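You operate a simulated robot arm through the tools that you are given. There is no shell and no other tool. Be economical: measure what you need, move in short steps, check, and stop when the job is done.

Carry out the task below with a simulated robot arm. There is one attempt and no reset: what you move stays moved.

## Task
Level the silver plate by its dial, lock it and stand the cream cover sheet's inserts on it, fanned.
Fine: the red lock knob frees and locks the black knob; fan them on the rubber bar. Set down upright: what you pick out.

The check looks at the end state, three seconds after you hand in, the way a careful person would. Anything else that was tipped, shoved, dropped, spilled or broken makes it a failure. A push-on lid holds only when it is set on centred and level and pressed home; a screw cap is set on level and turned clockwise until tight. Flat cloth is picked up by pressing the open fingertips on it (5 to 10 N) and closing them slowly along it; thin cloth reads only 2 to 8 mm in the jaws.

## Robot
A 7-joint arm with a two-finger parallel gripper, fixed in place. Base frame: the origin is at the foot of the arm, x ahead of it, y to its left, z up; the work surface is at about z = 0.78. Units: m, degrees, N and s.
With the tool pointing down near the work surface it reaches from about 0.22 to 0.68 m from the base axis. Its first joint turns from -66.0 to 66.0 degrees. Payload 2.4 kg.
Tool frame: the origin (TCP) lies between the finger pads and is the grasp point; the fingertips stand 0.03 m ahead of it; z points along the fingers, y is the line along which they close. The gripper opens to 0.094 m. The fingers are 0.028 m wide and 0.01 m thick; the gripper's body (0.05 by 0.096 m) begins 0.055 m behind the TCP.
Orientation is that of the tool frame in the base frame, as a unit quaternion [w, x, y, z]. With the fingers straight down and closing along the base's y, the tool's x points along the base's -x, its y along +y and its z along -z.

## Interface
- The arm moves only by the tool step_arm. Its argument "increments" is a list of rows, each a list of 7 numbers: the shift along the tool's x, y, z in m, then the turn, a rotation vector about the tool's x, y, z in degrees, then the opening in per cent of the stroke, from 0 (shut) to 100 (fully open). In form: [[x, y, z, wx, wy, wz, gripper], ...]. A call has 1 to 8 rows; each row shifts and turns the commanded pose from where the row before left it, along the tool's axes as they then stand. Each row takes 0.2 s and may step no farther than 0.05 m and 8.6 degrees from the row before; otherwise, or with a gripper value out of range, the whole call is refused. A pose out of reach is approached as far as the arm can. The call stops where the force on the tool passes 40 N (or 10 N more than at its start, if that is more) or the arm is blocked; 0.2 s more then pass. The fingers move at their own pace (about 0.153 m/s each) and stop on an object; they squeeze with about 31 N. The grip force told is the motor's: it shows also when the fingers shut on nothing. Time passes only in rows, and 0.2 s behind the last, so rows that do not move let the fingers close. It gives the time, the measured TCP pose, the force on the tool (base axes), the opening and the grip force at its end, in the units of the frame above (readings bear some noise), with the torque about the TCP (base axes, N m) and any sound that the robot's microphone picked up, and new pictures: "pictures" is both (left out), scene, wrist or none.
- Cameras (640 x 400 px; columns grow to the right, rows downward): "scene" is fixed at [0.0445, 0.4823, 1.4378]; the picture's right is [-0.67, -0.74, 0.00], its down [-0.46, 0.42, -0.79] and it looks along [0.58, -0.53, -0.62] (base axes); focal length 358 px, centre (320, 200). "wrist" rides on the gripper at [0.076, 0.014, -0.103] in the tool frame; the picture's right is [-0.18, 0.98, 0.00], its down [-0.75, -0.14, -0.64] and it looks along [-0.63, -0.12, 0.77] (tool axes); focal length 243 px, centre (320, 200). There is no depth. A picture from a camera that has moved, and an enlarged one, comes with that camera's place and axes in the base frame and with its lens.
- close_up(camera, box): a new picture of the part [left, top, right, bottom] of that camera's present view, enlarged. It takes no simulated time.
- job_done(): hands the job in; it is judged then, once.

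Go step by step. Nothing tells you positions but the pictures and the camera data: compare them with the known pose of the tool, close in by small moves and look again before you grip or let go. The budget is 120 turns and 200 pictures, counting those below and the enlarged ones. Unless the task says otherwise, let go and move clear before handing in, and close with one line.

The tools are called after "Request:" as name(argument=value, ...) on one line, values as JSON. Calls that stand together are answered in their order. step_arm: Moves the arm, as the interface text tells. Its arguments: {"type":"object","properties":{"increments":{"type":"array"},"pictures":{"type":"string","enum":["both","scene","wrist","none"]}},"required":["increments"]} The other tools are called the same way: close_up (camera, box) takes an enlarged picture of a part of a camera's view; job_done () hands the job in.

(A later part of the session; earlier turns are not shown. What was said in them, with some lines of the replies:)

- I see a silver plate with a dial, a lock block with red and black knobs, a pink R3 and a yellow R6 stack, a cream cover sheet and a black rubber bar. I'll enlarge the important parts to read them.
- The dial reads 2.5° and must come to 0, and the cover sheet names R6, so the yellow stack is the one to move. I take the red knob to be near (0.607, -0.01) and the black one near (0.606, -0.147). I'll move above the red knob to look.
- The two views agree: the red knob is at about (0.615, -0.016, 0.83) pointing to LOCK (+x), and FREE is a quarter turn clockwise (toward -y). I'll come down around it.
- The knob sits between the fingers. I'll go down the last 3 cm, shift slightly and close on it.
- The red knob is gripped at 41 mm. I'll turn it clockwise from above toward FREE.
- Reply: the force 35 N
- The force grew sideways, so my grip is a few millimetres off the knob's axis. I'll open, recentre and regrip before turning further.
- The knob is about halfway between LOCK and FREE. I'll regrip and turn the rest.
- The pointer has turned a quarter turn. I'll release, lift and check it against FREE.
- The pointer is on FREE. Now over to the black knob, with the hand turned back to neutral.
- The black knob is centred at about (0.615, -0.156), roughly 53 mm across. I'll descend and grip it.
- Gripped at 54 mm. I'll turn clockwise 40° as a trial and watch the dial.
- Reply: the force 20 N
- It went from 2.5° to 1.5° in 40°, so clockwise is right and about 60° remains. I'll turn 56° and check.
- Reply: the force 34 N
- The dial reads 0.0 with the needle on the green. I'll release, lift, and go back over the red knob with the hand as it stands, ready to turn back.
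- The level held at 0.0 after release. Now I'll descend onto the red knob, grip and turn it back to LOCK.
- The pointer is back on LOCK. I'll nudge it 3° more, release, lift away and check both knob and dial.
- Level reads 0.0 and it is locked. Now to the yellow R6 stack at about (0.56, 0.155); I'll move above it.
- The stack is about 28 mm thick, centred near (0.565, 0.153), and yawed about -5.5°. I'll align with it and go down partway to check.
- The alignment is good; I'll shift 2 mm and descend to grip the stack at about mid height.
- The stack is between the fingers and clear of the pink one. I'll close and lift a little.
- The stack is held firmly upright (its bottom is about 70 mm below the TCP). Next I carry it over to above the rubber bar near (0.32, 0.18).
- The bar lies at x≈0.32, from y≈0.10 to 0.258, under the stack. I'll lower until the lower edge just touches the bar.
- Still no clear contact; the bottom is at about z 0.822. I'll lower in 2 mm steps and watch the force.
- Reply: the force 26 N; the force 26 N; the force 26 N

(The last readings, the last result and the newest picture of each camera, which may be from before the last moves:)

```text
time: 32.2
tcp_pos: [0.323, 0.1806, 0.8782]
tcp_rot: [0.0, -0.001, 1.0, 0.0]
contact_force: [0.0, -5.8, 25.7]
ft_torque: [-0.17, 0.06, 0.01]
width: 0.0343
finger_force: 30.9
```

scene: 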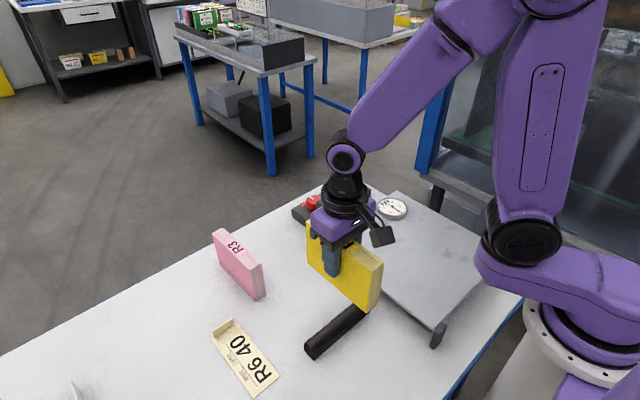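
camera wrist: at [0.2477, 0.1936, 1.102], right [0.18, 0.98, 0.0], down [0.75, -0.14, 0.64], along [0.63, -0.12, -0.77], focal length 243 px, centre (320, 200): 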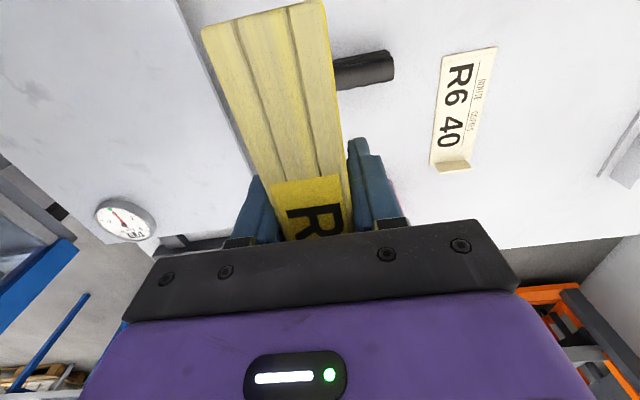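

Contact was at TCP z≈0.887 and the stack then slipped up a little in the jaws (force steady at 26 N). I'll look before dragging.

Request:
step_arm(increments=[[0, 0, -0.0005, 0, 0, 0, 15]], pictures="wrist")

Request:
close_up(camera="scene", box=[260, 200, 420, 360])

```text
time: 32.6
tcp_pos: [0.323, 0.1795, 0.8775]
tcp_rot: [0.001, 0.0, 1.0, 0.0]
contact_force: [1.2, -2.5, 9.9]
ft_torque: [-0.01, -0.03, -0.01]
width: 0.0342
finger_force: 30.9
camera wrist: at [0.2474, 0.1944, 0.9811], right [0.18, 0.98, 0.0], down [0.75, -0.14, 0.64], along [0.63, -0.12, -0.77], focal length 243 px, centre (320, 200)
```

wrist: 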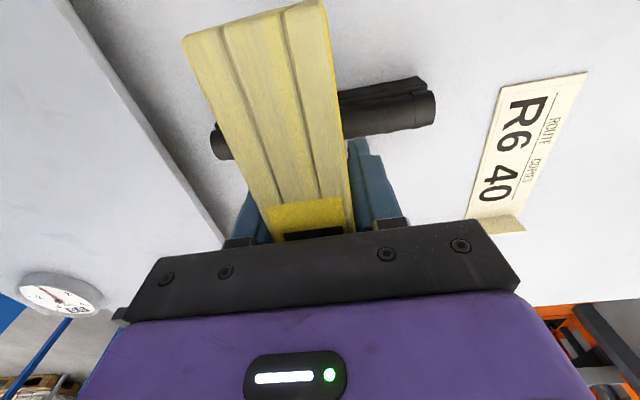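

```text
2.50 times, centred on (340, 280) of scene
camera zoom: at [0.0444, 0.4822, 1.4378], right [-0.67, -0.74, 0.0], down [-0.46, 0.42, -0.79], along [0.58, -0.53, -0.62], focal length 895 px, centre (270, 0)
```

zoom: 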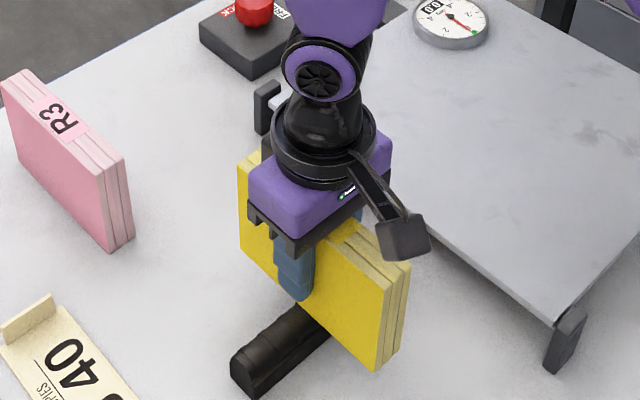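

The press is about 13 N. I'll drag the lower edge gently 2 cm along the bar (+y), watching for sound and for the bar staying put.

Request:
step_arm(increments=[[0, 0.005, 0, 0, 0, 0, 15], [0, 0.005, 0, 0, 0, 0, 15], [0, 0.005, 0, 0, 0, 0, 15], [0, 0.005, 0, 0, 0, 0, 15]], pictures="wrist")

Request:
close_up(camera="scene", box=[260, 200, 420, 360])

```text
time: 33.6
tcp_pos: [0.3217, 0.2, 0.8799]
tcp_rot: [0.0, -0.001, 1.0, 0.0]
contact_force: [0.3, 0.5, -3.0]
ft_torque: [0.01, -0.01, 0.0]
width: 0.0344
finger_force: 30.8
camera wrist: at [0.2464, 0.2143, 0.9821], right [0.18, 0.98, 0.0], down [0.75, -0.14, 0.64], along [0.63, -0.12, -0.77], focal length 243 px, centre (320, 200)
```

wrist: 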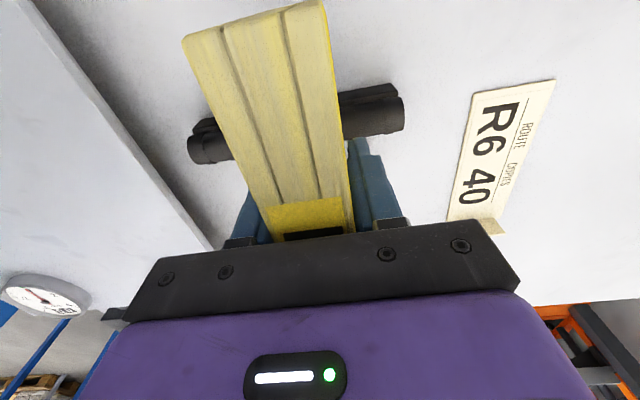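

```text
2.50 times, centred on (340, 280) of scene
camera zoom: at [0.0446, 0.4823, 1.4378], right [-0.67, -0.74, 0.0], down [-0.46, 0.42, -0.79], along [0.58, -0.53, -0.62], focal length 895 px, centre (270, 0)
```

zoom: 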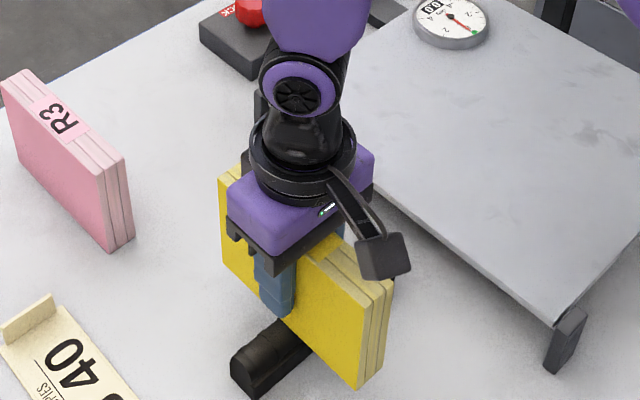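

The bar stayed put, but contact was lost. I'll press lightly again and drag back along the ribs for longer.

Request:
step_arm(increments=[[0, 0, 0.0015, 0, 0, 0, 15], [0, 0, 0.001, 0, 0, 0, 15]], pictures="none")

Request:
step_arm(increments=[[0, 0, 0.0005, 0, 0, 0, 15], [0, -0.008, 0.0, 0, 0, 0, 15], [0, -0.008, 0, 0, 0, 0, 15], [0, -0.008, 0, 0, 0, 0, 15], [0, -0.008, 0, 0, 0, 0, 15], [0, -0.008, 0, 0, 0, 0, 15]], pictures="none")

```text
time: 34.2
tcp_pos: [0.3217, 0.2004, 0.8787]
tcp_rot: [0.0, 0.0, 1.0, 0.001]
contact_force: [-3.9, -1.4, 24.2]
ft_torque: [-0.05, 0.28, 0.01]
width: 0.0343
finger_force: 30.6
```

```text
time: 35.6
tcp_pos: [0.3223, 0.1582, 0.8782]
tcp_rot: [-0.001, 0.001, 1.0, -0.001]
contact_force: [0.2, -0.9, -3.9]
ft_torque: [-0.04, -0.02, 0.0]
width: 0.0341
finger_force: 31.1
```

The drag again ended without contact and there was no sound. I'll look closely at the stack.

Request:
close_up(camera="scene", box=[290, 220, 410, 360])

Request:
close_up(camera="wrist", box=[120, 0, 520, 250])

```text
2.86 times, centred on (350, 290) of scene
camera zoom: at [0.0446, 0.4823, 1.4378], right [-0.67, -0.74, 0.0], down [-0.46, 0.42, -0.79], along [0.58, -0.53, -0.62], focal length 1022 px, centre (234, -57)
```

zoom: 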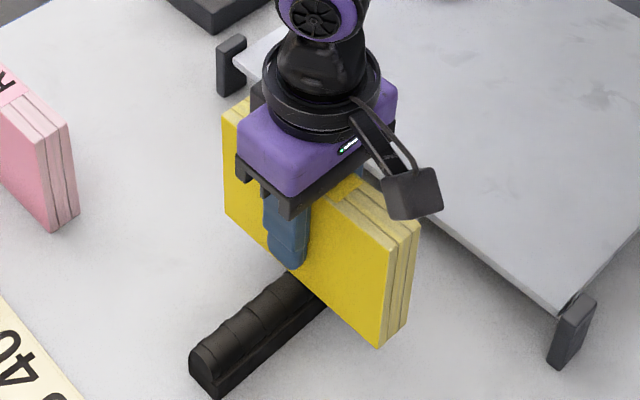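

```text
1.60 times, centred on (320, 125) of wrist
camera zoom: at [0.2475, 0.173, 0.9794], right [0.19, 0.98, 0.0], down [0.76, -0.14, 0.64], along [0.63, -0.12, -0.77], focal length 388 px, centre (320, 320)
```

zoom: 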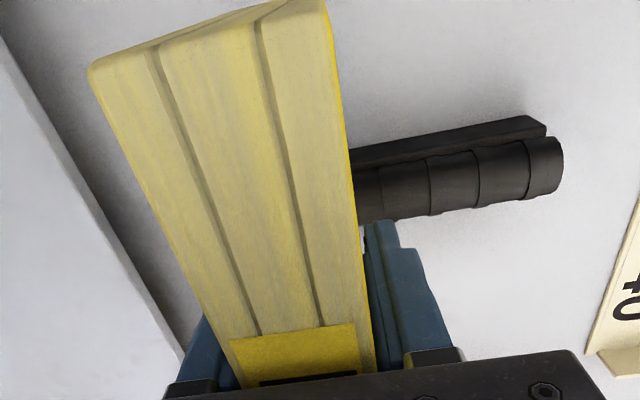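

Nothing shows yet. I'll drag along the bar again while feeding slightly downward so the contact is kept.

Request:
step_arm(increments=[[0, 0, 0.001, 0, 0, 0, 15], [0, 0.006, 0.0004, 0, 0, 0, 15], [0, 0.006, 0.0004, 0, 0, 0, 15], [0, 0.006, 0.0004, 0, 0, 0, 15], [0, 0.006, 0.0004, 0, 0, 0, 15]], pictures="none")

Request:
step_arm(increments=[[0, 0.006, 0.0004, 0, 0, 0, 15], [0, 0.006, 0.0004, 0, 0, 0, 15], [0, 0.006, 0.0004, 0, 0, 0, 15], [0, 0.006, 0.0004, 0, 0, 0, 15]], pictures="both")

```text
time: 36.8
tcp_pos: [0.3234, 0.1861, 0.8743]
tcp_rot: [0.001, -0.001, 1.0, 0.0]
contact_force: [-0.1, -11.2, 18.4]
ft_torque: [-0.46, 0.08, -0.01]
width: 0.0343
finger_force: 31.1
```

```text
time: 37.8
tcp_pos: [0.3226, 0.2068, 0.8718]
tcp_rot: [-0.001, 0.001, 1.0, -0.001]
contact_force: [1.3, -22.3, 24.6]
ft_torque: [-0.78, 0.03, 0.04]
width: 0.0345
finger_force: 31.0
camera wrist: at [0.248, 0.2214, 0.9746], right [0.19, 0.98, 0.0], down [0.76, -0.14, 0.64], along [0.63, -0.12, -0.77], focal length 243 px, centre (320, 200)
```

scene: 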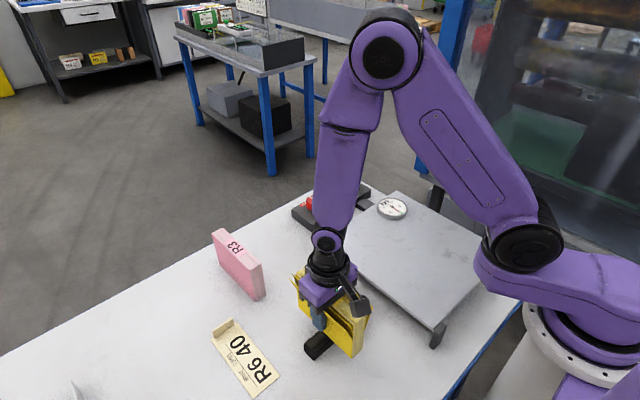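
wrist: 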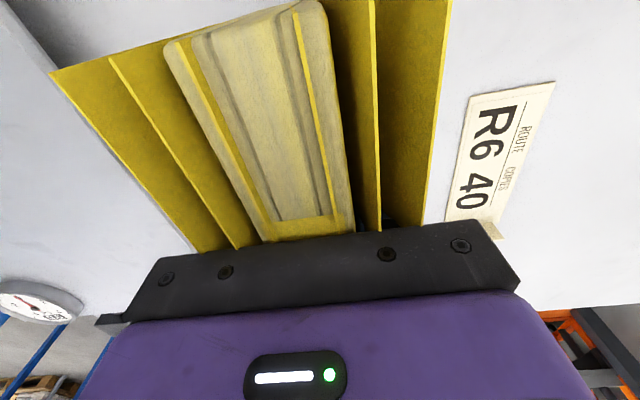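

The sheets have spread: the stack is clearly fanned. Now I'll lift straight off and look.

Request:
step_arm(increments=[[0, -0.001, -0.003, 0, 0, 0, 15], [0, 0, -0.01, 0, 0, 0, 15], [0, 0, -0.03, 0, 0, 0, 15], [0, 0, -0.03, 0, 0, 0, 15], [0, 0, -0.03, 0, 0, 0, 15], [0, 0, -0.03, 0, 0, 0, 15], [0, 0, 0, 0, 0, 0, 15]], pictures="wrist")

Request:
close_up(camera="scene", box=[240, 160, 460, 360])

```text
time: 39.4
tcp_pos: [0.3233, 0.2083, 1.0041]
tcp_rot: [0.0, 0.0, 1.0, 0.0]
contact_force: [-0.2, -0.9, -3.8]
ft_torque: [0.01, -0.01, -0.02]
width: 0.0341
finger_force: 30.3
camera wrist: at [0.2478, 0.2224, 1.1073], right [0.18, 0.98, 0.0], down [0.75, -0.14, 0.64], along [0.63, -0.12, -0.77], focal length 243 px, centre (320, 200)
```

wrist: 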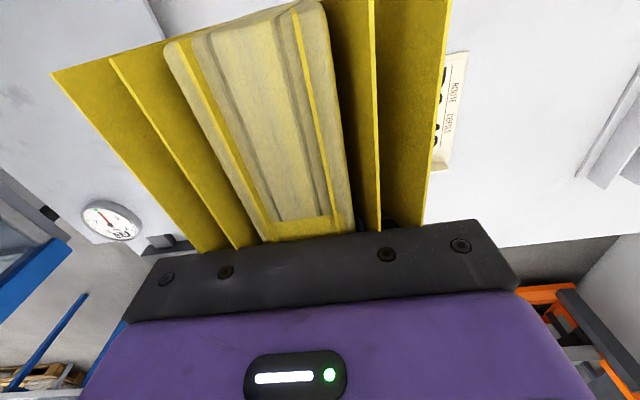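

```text
2.00 times, centred on (350, 260) of scene
camera zoom: at [0.0446, 0.4823, 1.4378], right [-0.67, -0.74, 0.0], down [-0.46, 0.42, -0.79], along [0.58, -0.53, -0.62], focal length 716 px, centre (260, 80)
```

zoom: 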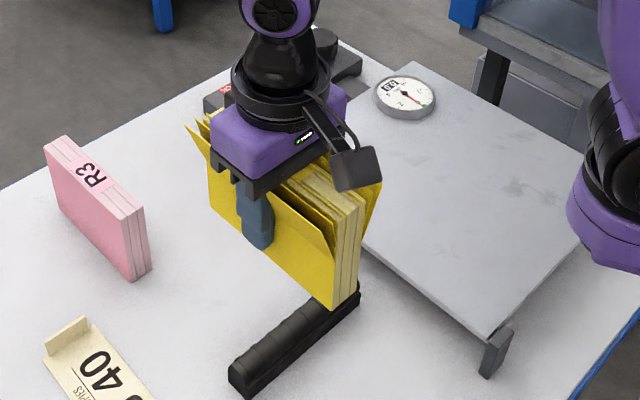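

The fanned stack hangs upright in the jaws with its bottom about 55 mm below the TCP. I'll carry it over the plate centre, away from the dial.

Request:
step_arm(increments=[[-0.002, -0.0366, 0, 0, 0, 0, 15], [-0.002, -0.0366, 0, 0, 0, 0, 15], [-0.002, -0.0366, 0, 0, 0, 0, 15], [-0.002, -0.0366, 0, 0, 0, 0, 15], [-0.002, -0.0366, 0, 0, 0, 0, 15], [-0.002, -0.0366, 0, 0, 0, 0, 15], [-0.002, -0.0366, 0, 0, 0, 0, 15], [-0.002, -0.0366, 0, 0, 0, 0, 15]])

Request:
close_up(camera="scene", box=[300, 100, 520, 340])

```text
time: 41.2
tcp_pos: [0.338, -0.0871, 1.0055]
tcp_rot: [0.001, 0.0, 1.0, 0.0]
contact_force: [-0.3, -0.2, -2.8]
ft_torque: [-0.03, -0.03, 0.01]
width: 0.0342
finger_force: 30.8
camera wrist: at [0.2631, -0.0734, 1.1075], right [0.18, 0.98, 0.0], down [0.75, -0.14, 0.64], along [0.63, -0.12, -0.77], focal length 243 px, centre (320, 200)
```

scene: 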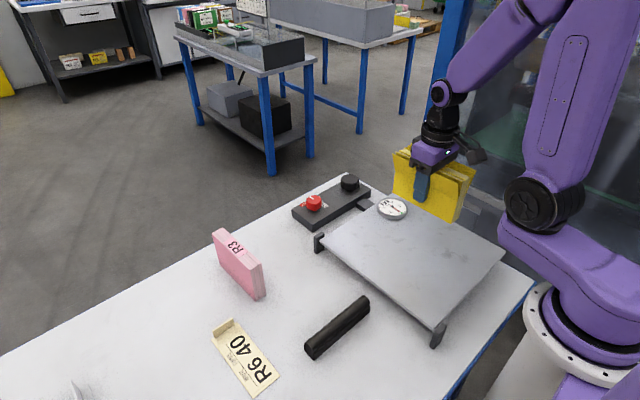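
wrist: 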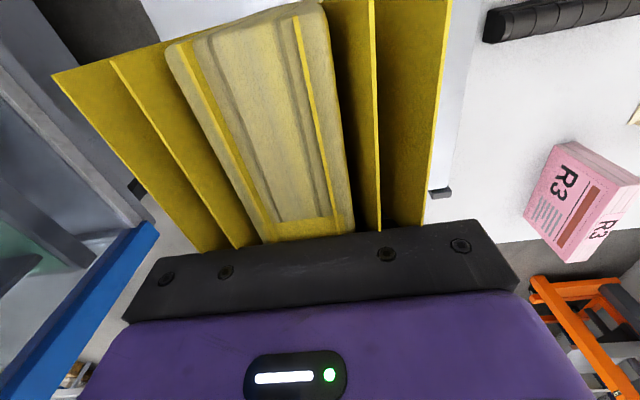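

```text
1.67 times, centred on (410, 220) of scene
camera zoom: at [0.0446, 0.4823, 1.4378], right [-0.67, -0.74, 0.0], down [-0.46, 0.42, -0.79], along [0.58, -0.53, -0.62], focal length 596 px, centre (170, 167)
```

zoom: 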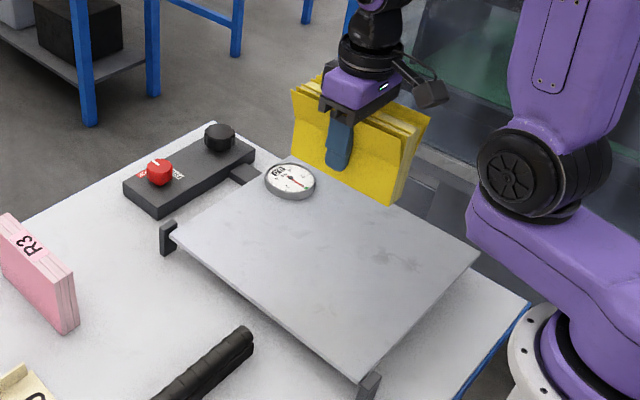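

I'm over the plate centre. I'll lower to about 3 cm above contact and look.

Request:
step_arm(increments=[[0, 0, 0.03, 0, 0, 0, 15], [0, 0, 0.03, 0, 0, 0, 15], [0, 0, 0.025, 0, 0, 0, 15]], pictures="none")

Request:
close_up(camera="scene", box=[320, 140, 500, 300])

```text
time: 42.0
tcp_pos: [0.3379, -0.0859, 0.9202]
tcp_rot: [0.0, -0.001, 1.0, 0.0]
contact_force: [0.6, -0.2, -3.3]
ft_torque: [0.01, 0.04, -0.01]
width: 0.0341
finger_force: 31.0
```

```text
2.50 times, centred on (410, 220) of scene
camera zoom: at [0.0446, 0.4823, 1.4378], right [-0.67, -0.74, 0.0], down [-0.46, 0.42, -0.79], along [0.58, -0.53, -0.62], focal length 895 px, centre (95, 150)
```

zoom: 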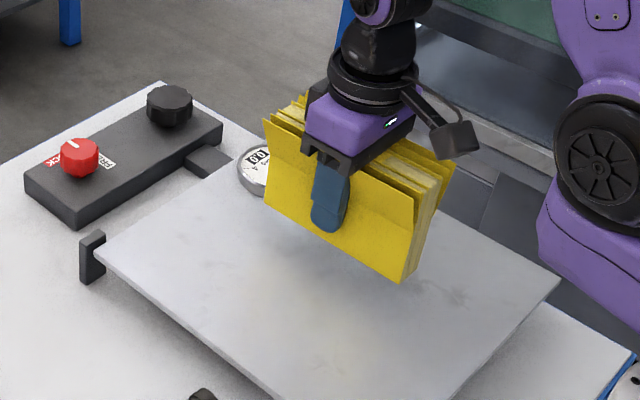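

The bottom is about 3 cm above the plate. I'll step down, finer near contact.

Request:
step_arm(increments=[[0, 0, 0.008, 0, 0, 0, 15], [0, 0, 0.006, 0, 0, 0, 15], [0, 0, 0.003, 0, 0, 0, 15], [0, 0, 0.002, 0, 0, 0, 15], [0, 0, 0.002, 0, 0, 0, 15]], pictures="none")

```text
time: 43.2
tcp_pos: [0.3394, -0.0852, 0.8985]
tcp_rot: [0.0, 0.0, 1.0, 0.0]
contact_force: [0.4, -0.1, -2.7]
ft_torque: [0.01, 0.01, 0.03]
width: 0.0342
finger_force: 30.7
```

Request:
step_arm(increments=[[0, 0, 0.002, 0, 0, 0, 15], [0, 0, 0.002, 0, 0, 0, 15], [0, 0, 0.002, 0, 0, 0, 15]], pictures="none")

Request:
close_up(camera="scene", box=[340, 160, 480, 280])

```text
time: 44.0
tcp_pos: [0.3384, -0.0845, 0.8941]
tcp_rot: [0.0, 0.0, 1.0, -0.001]
contact_force: [-0.2, -0.5, -3.5]
ft_torque: [-0.01, 0.03, 0.0]
width: 0.0343
finger_force: 31.3
```

```text
3.33 times, centred on (410, 220) of scene
camera zoom: at [0.0446, 0.4823, 1.4378], right [-0.67, -0.74, 0.0], down [-0.46, 0.42, -0.79], along [0.58, -0.53, -0.62], focal length 1193 px, centre (20, 133)
```

zoom: 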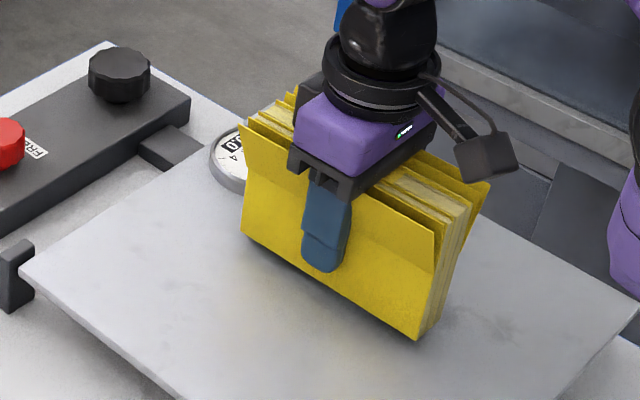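

The shadow shows it is nearly down. I'll go on in 1 mm steps until contact.

Request:
step_arm(increments=[[0, 0, 0.0015, 0, 0, 0, 15], [0, 0, 0.0015, 0, 0, 0, 15]], pictures="none")

```text
time: 44.6
tcp_pos: [0.34, -0.0854, 0.8896]
tcp_rot: [0.0, -0.001, 1.0, 0.0]
contact_force: [0.8, -0.2, -2.9]
ft_torque: [0.0, -0.01, 0.01]
width: 0.0342
finger_force: 31.0
```

Request:
step_arm(increments=[[0, 0, 0.001, 0, 0, 0, 15], [0, 0, 0.001, 0, 0, 0, 15], [0, 0, 0.001, 0, 0, 0, 15]], pictures="none")

```text
time: 45.4
tcp_pos: [0.3379, -0.0854, 0.8875]
tcp_rot: [0.0, 0.0, 1.0, 0.0]
contact_force: [-0.4, -0.2, -3.0]
ft_torque: [0.0, 0.01, 0.03]
width: 0.0341
finger_force: 30.8
```

Request:
step_arm(increments=[[0, 0, 0.001, 0, 0, 0, 15], [0, 0, 0.001, 0, 0, 0, 15]], pictures="none")

Request:
close_up(camera="scene", box=[360, 180, 460, 270])

```text
time: 46.0
tcp_pos: [0.3394, -0.0861, 0.8863]
tcp_rot: [0.0, 0.001, 1.0, -0.001]
contact_force: [0.0, -0.9, -3.8]
ft_torque: [0.01, -0.02, 0.0]
width: 0.0343
finger_force: 31.3
```

```text
4.44 times, centred on (410, 225) of scene
camera zoom: at [0.0446, 0.4823, 1.4378], right [-0.67, -0.74, 0.0], down [-0.46, 0.42, -0.79], along [0.58, -0.53, -0.62], focal length 1591 px, centre (-80, 89)
```

zoom: 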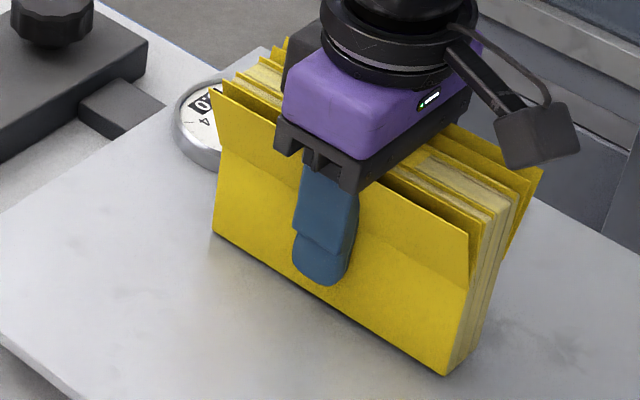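

Still a millimetre or two to go; I'll continue.

Request:
step_arm(increments=[[0, 0, 0.001, 0, 0, 0, 15], [0, 0, 0.0005, 0, 0, 0, 15]], pictures="none")

```text
time: 46.6
tcp_pos: [0.3386, -0.0861, 0.8842]
tcp_rot: [-0.001, -0.001, 1.0, 0.0]
contact_force: [-0.4, 0.5, -3.7]
ft_torque: [-0.02, -0.01, 0.03]
width: 0.0342
finger_force: 31.2
```

Request:
step_arm(increments=[[0, 0, 0.0008, 0, 0, 0, 15], [0, 0, 0.0007, 0, 0, 0, 15]], pictures="none")

```text
time: 47.2
tcp_pos: [0.3384, -0.0854, 0.8835]
tcp_rot: [0.0, 0.001, 1.0, 0.0]
contact_force: [-7.3, -0.5, 14.0]
ft_torque: [-0.16, -0.94, -0.08]
width: 0.0345
finger_force: 31.0
```

Contact at TCP z≈0.8835 (17 N, no slip needed). I'll ease off a touch, then open slowly and look.

Request:
step_arm(increments=[[0, 0, -0.0003, 0, 0, 0, 30], [0, 0, 0, 0, 0, 0, 38], [0, 0, 0, 0, 0, 0, 42], [0, 0, 0, 0, 0, 0, 48], [0, 0, 0, 0, 0, 0, 52]], pictures="wrist")

Request:
close_up(camera="scene", box=[360, 180, 460, 270])

```text
time: 48.4
tcp_pos: [0.3388, -0.0857, 0.885]
tcp_rot: [0.0, 0.0, 1.0, 0.0]
contact_force: [0.4, 1.4, 0.0]
ft_torque: [0.01, 0.01, 0.02]
width: 0.0487
finger_force: 0.0
camera wrist: at [0.264, -0.0713, 0.9855], right [0.18, 0.98, 0.0], down [0.75, -0.14, 0.64], along [0.63, -0.12, -0.77], focal length 243 px, centre (320, 200)
```

wrist: 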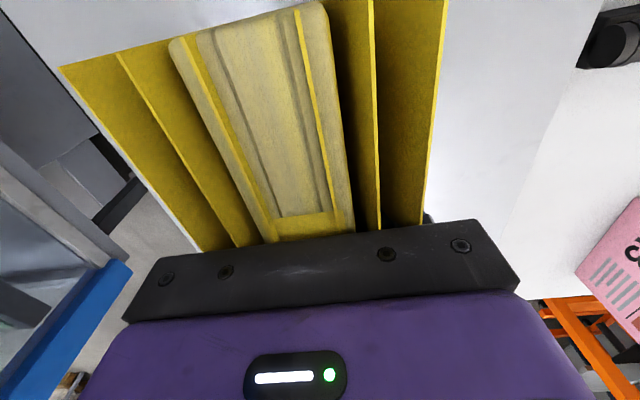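

```text
4.44 times, centred on (410, 225) of scene
camera zoom: at [0.0445, 0.4823, 1.4378], right [-0.67, -0.74, 0.0], down [-0.46, 0.42, -0.79], along [0.58, -0.53, -0.62], focal length 1591 px, centre (-80, 89)
```

zoom: 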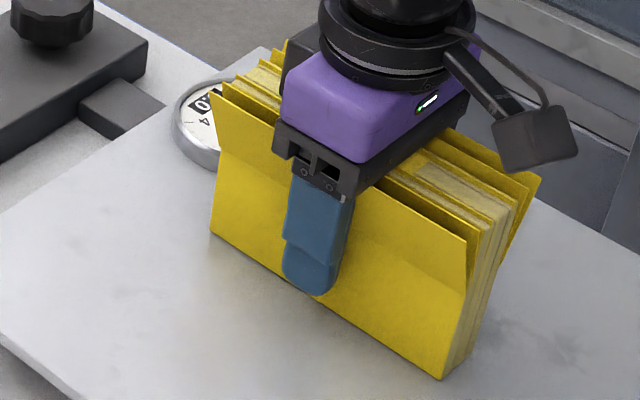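

It stands on its own with the fingers free. I'll withdraw straight up slowly.

Request:
step_arm(increments=[[0, 0, -0.004, 0, 0, 0, 56], [0, 0, -0.008, 0, 0, 0, 56], [0, 0, -0.01, 0, 0, 0, 56], [0, 0, -0.01, 0, 0, 0, 56]], pictures="none")

Request:
close_up(camera="scene", box=[350, 170, 470, 270])

```text
time: 49.4
tcp_pos: [0.3386, -0.0852, 0.916]
tcp_rot: [-0.001, 0.0, 1.0, 0.0]
contact_force: [-0.4, 0.4, 0.0]
ft_torque: [0.03, 0.0, -0.01]
width: 0.0528
finger_force: 0.1
```

```text
4.00 times, centred on (410, 220) of scene
camera zoom: at [0.0445, 0.4823, 1.4378], right [-0.67, -0.74, 0.0], down [-0.46, 0.42, -0.79], along [0.58, -0.53, -0.62], focal length 1432 px, centre (-40, 120)
```

zoom: 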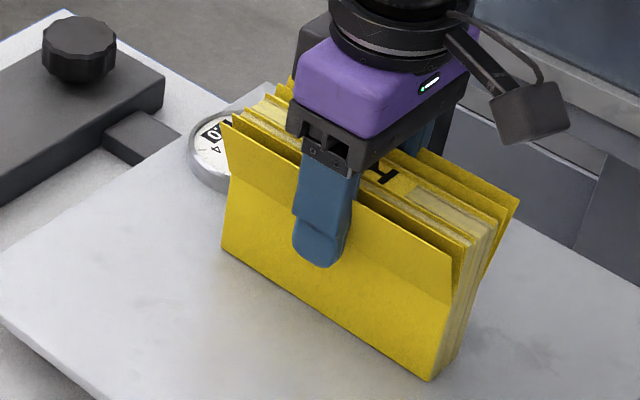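

No forces and the stack stays put. I'll keep rising clear of it.

Request:
step_arm(increments=[[0, 0, -0.015, 0, 0, 0, 56], [0, 0, -0.02, 0, 0, 0, 56], [0, 0, -0.03, 0, 0, 0, 56], [0, 0, -0.04, 0, 0, 0, 56], [0, 0, -0.04, 0, 0, 0, 56], [0, 0, 0, 0, 0, 0, 56], [0, 0, 0, 0, 0, 0, 56]])

Request:
close_up(camera="scene", box=[280, 160, 480, 280])

Request:
close_up(camera="scene", box=[370, 180, 420, 230])

```text
time: 51.0
tcp_pos: [0.3381, -0.085, 1.0598]
tcp_rot: [0.0, 0.001, 1.0, 0.0]
contact_force: [0.4, 0.2, -0.2]
ft_torque: [0.03, -0.01, -0.02]
width: 0.0528
finger_force: 0.0
camera wrist: at [0.2624, -0.0714, 1.163], right [0.18, 0.98, 0.0], down [0.75, -0.14, 0.64], along [0.63, -0.12, -0.77], focal length 243 px, centre (320, 200)
```

scene: 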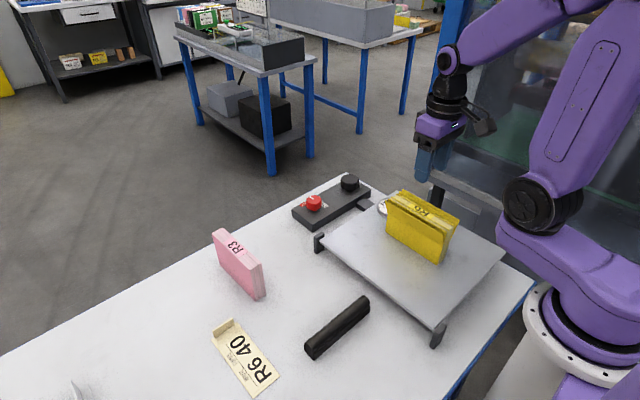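
wrist: 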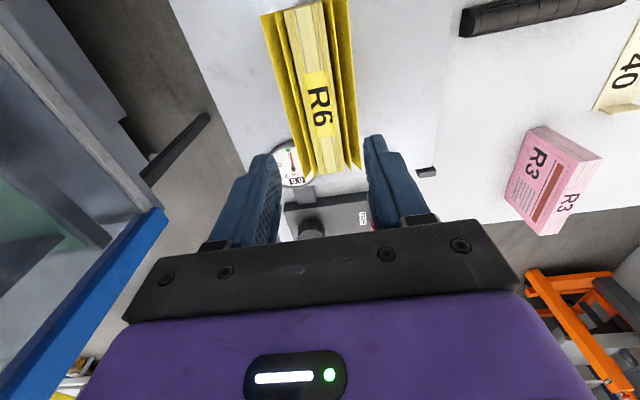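

```text
3.20 times, centred on (380, 220) of scene
camera zoom: at [0.0445, 0.4823, 1.4378], right [-0.67, -0.74, 0.0], down [-0.46, 0.42, -0.79], along [0.58, -0.53, -0.62], focal length 1145 px, centre (128, 136)
```

zoom: 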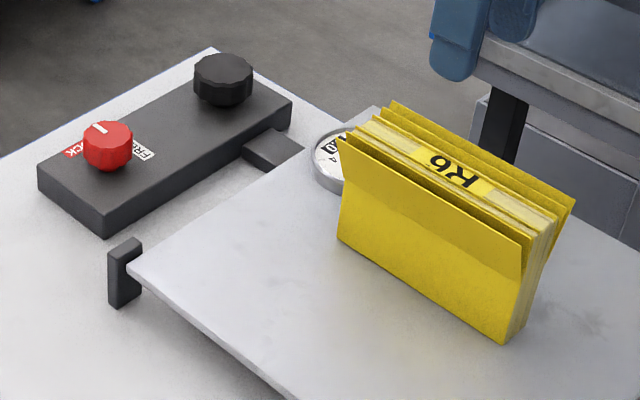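

```text
8.00 times, centred on (395, 205) of scene
camera zoom: at [0.0445, 0.4823, 1.4378], right [-0.67, -0.74, 0.0], down [-0.46, 0.42, -0.79], along [0.58, -0.53, -0.62], focal length 2863 px, centre (-280, 160)
```

zoom: 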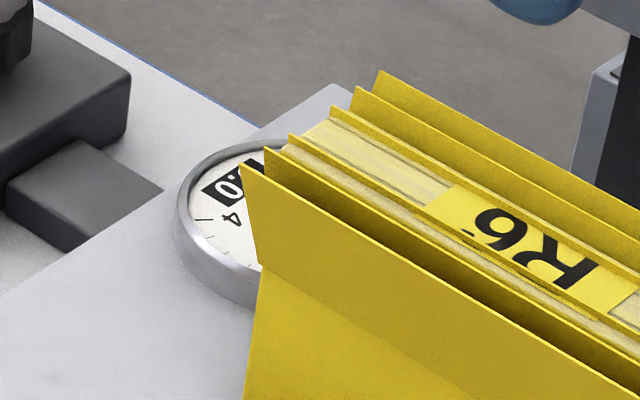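

The R6 stack stands upright and fanned on the plate, the red knob is on LOCK, and nothing else has moved. I'll check the dial from the wrist camera once.

Request:
close_up(camera="wrist", box=[260, 130, 340, 190])

```text
6.67 times, centred on (300, 160) of wrist
camera zoom: at [0.2624, -0.0714, 1.163], right [0.18, 0.98, 0.0], down [0.75, -0.14, 0.64], along [0.63, -0.12, -0.77], focal length 1618 px, centre (453, 467)
```

zoom: 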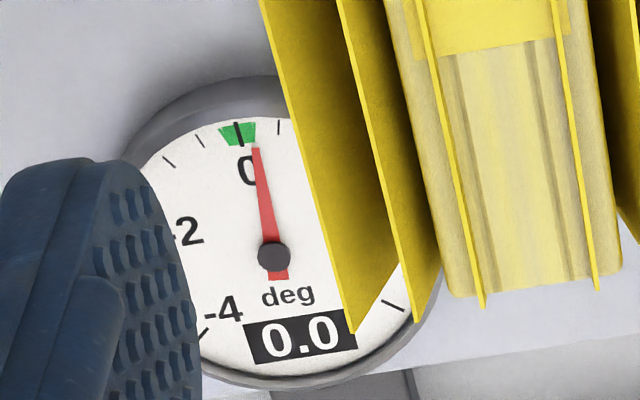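

The dial reads 0.0, the plate is locked and the stack is standing, so I'm handing in.

Request:
job_done()

```text
The job is handed in.
```

The silver plate is level at 0.0 and locked, and the fanned R6 inserts stand upright on it; nothing else was moved.
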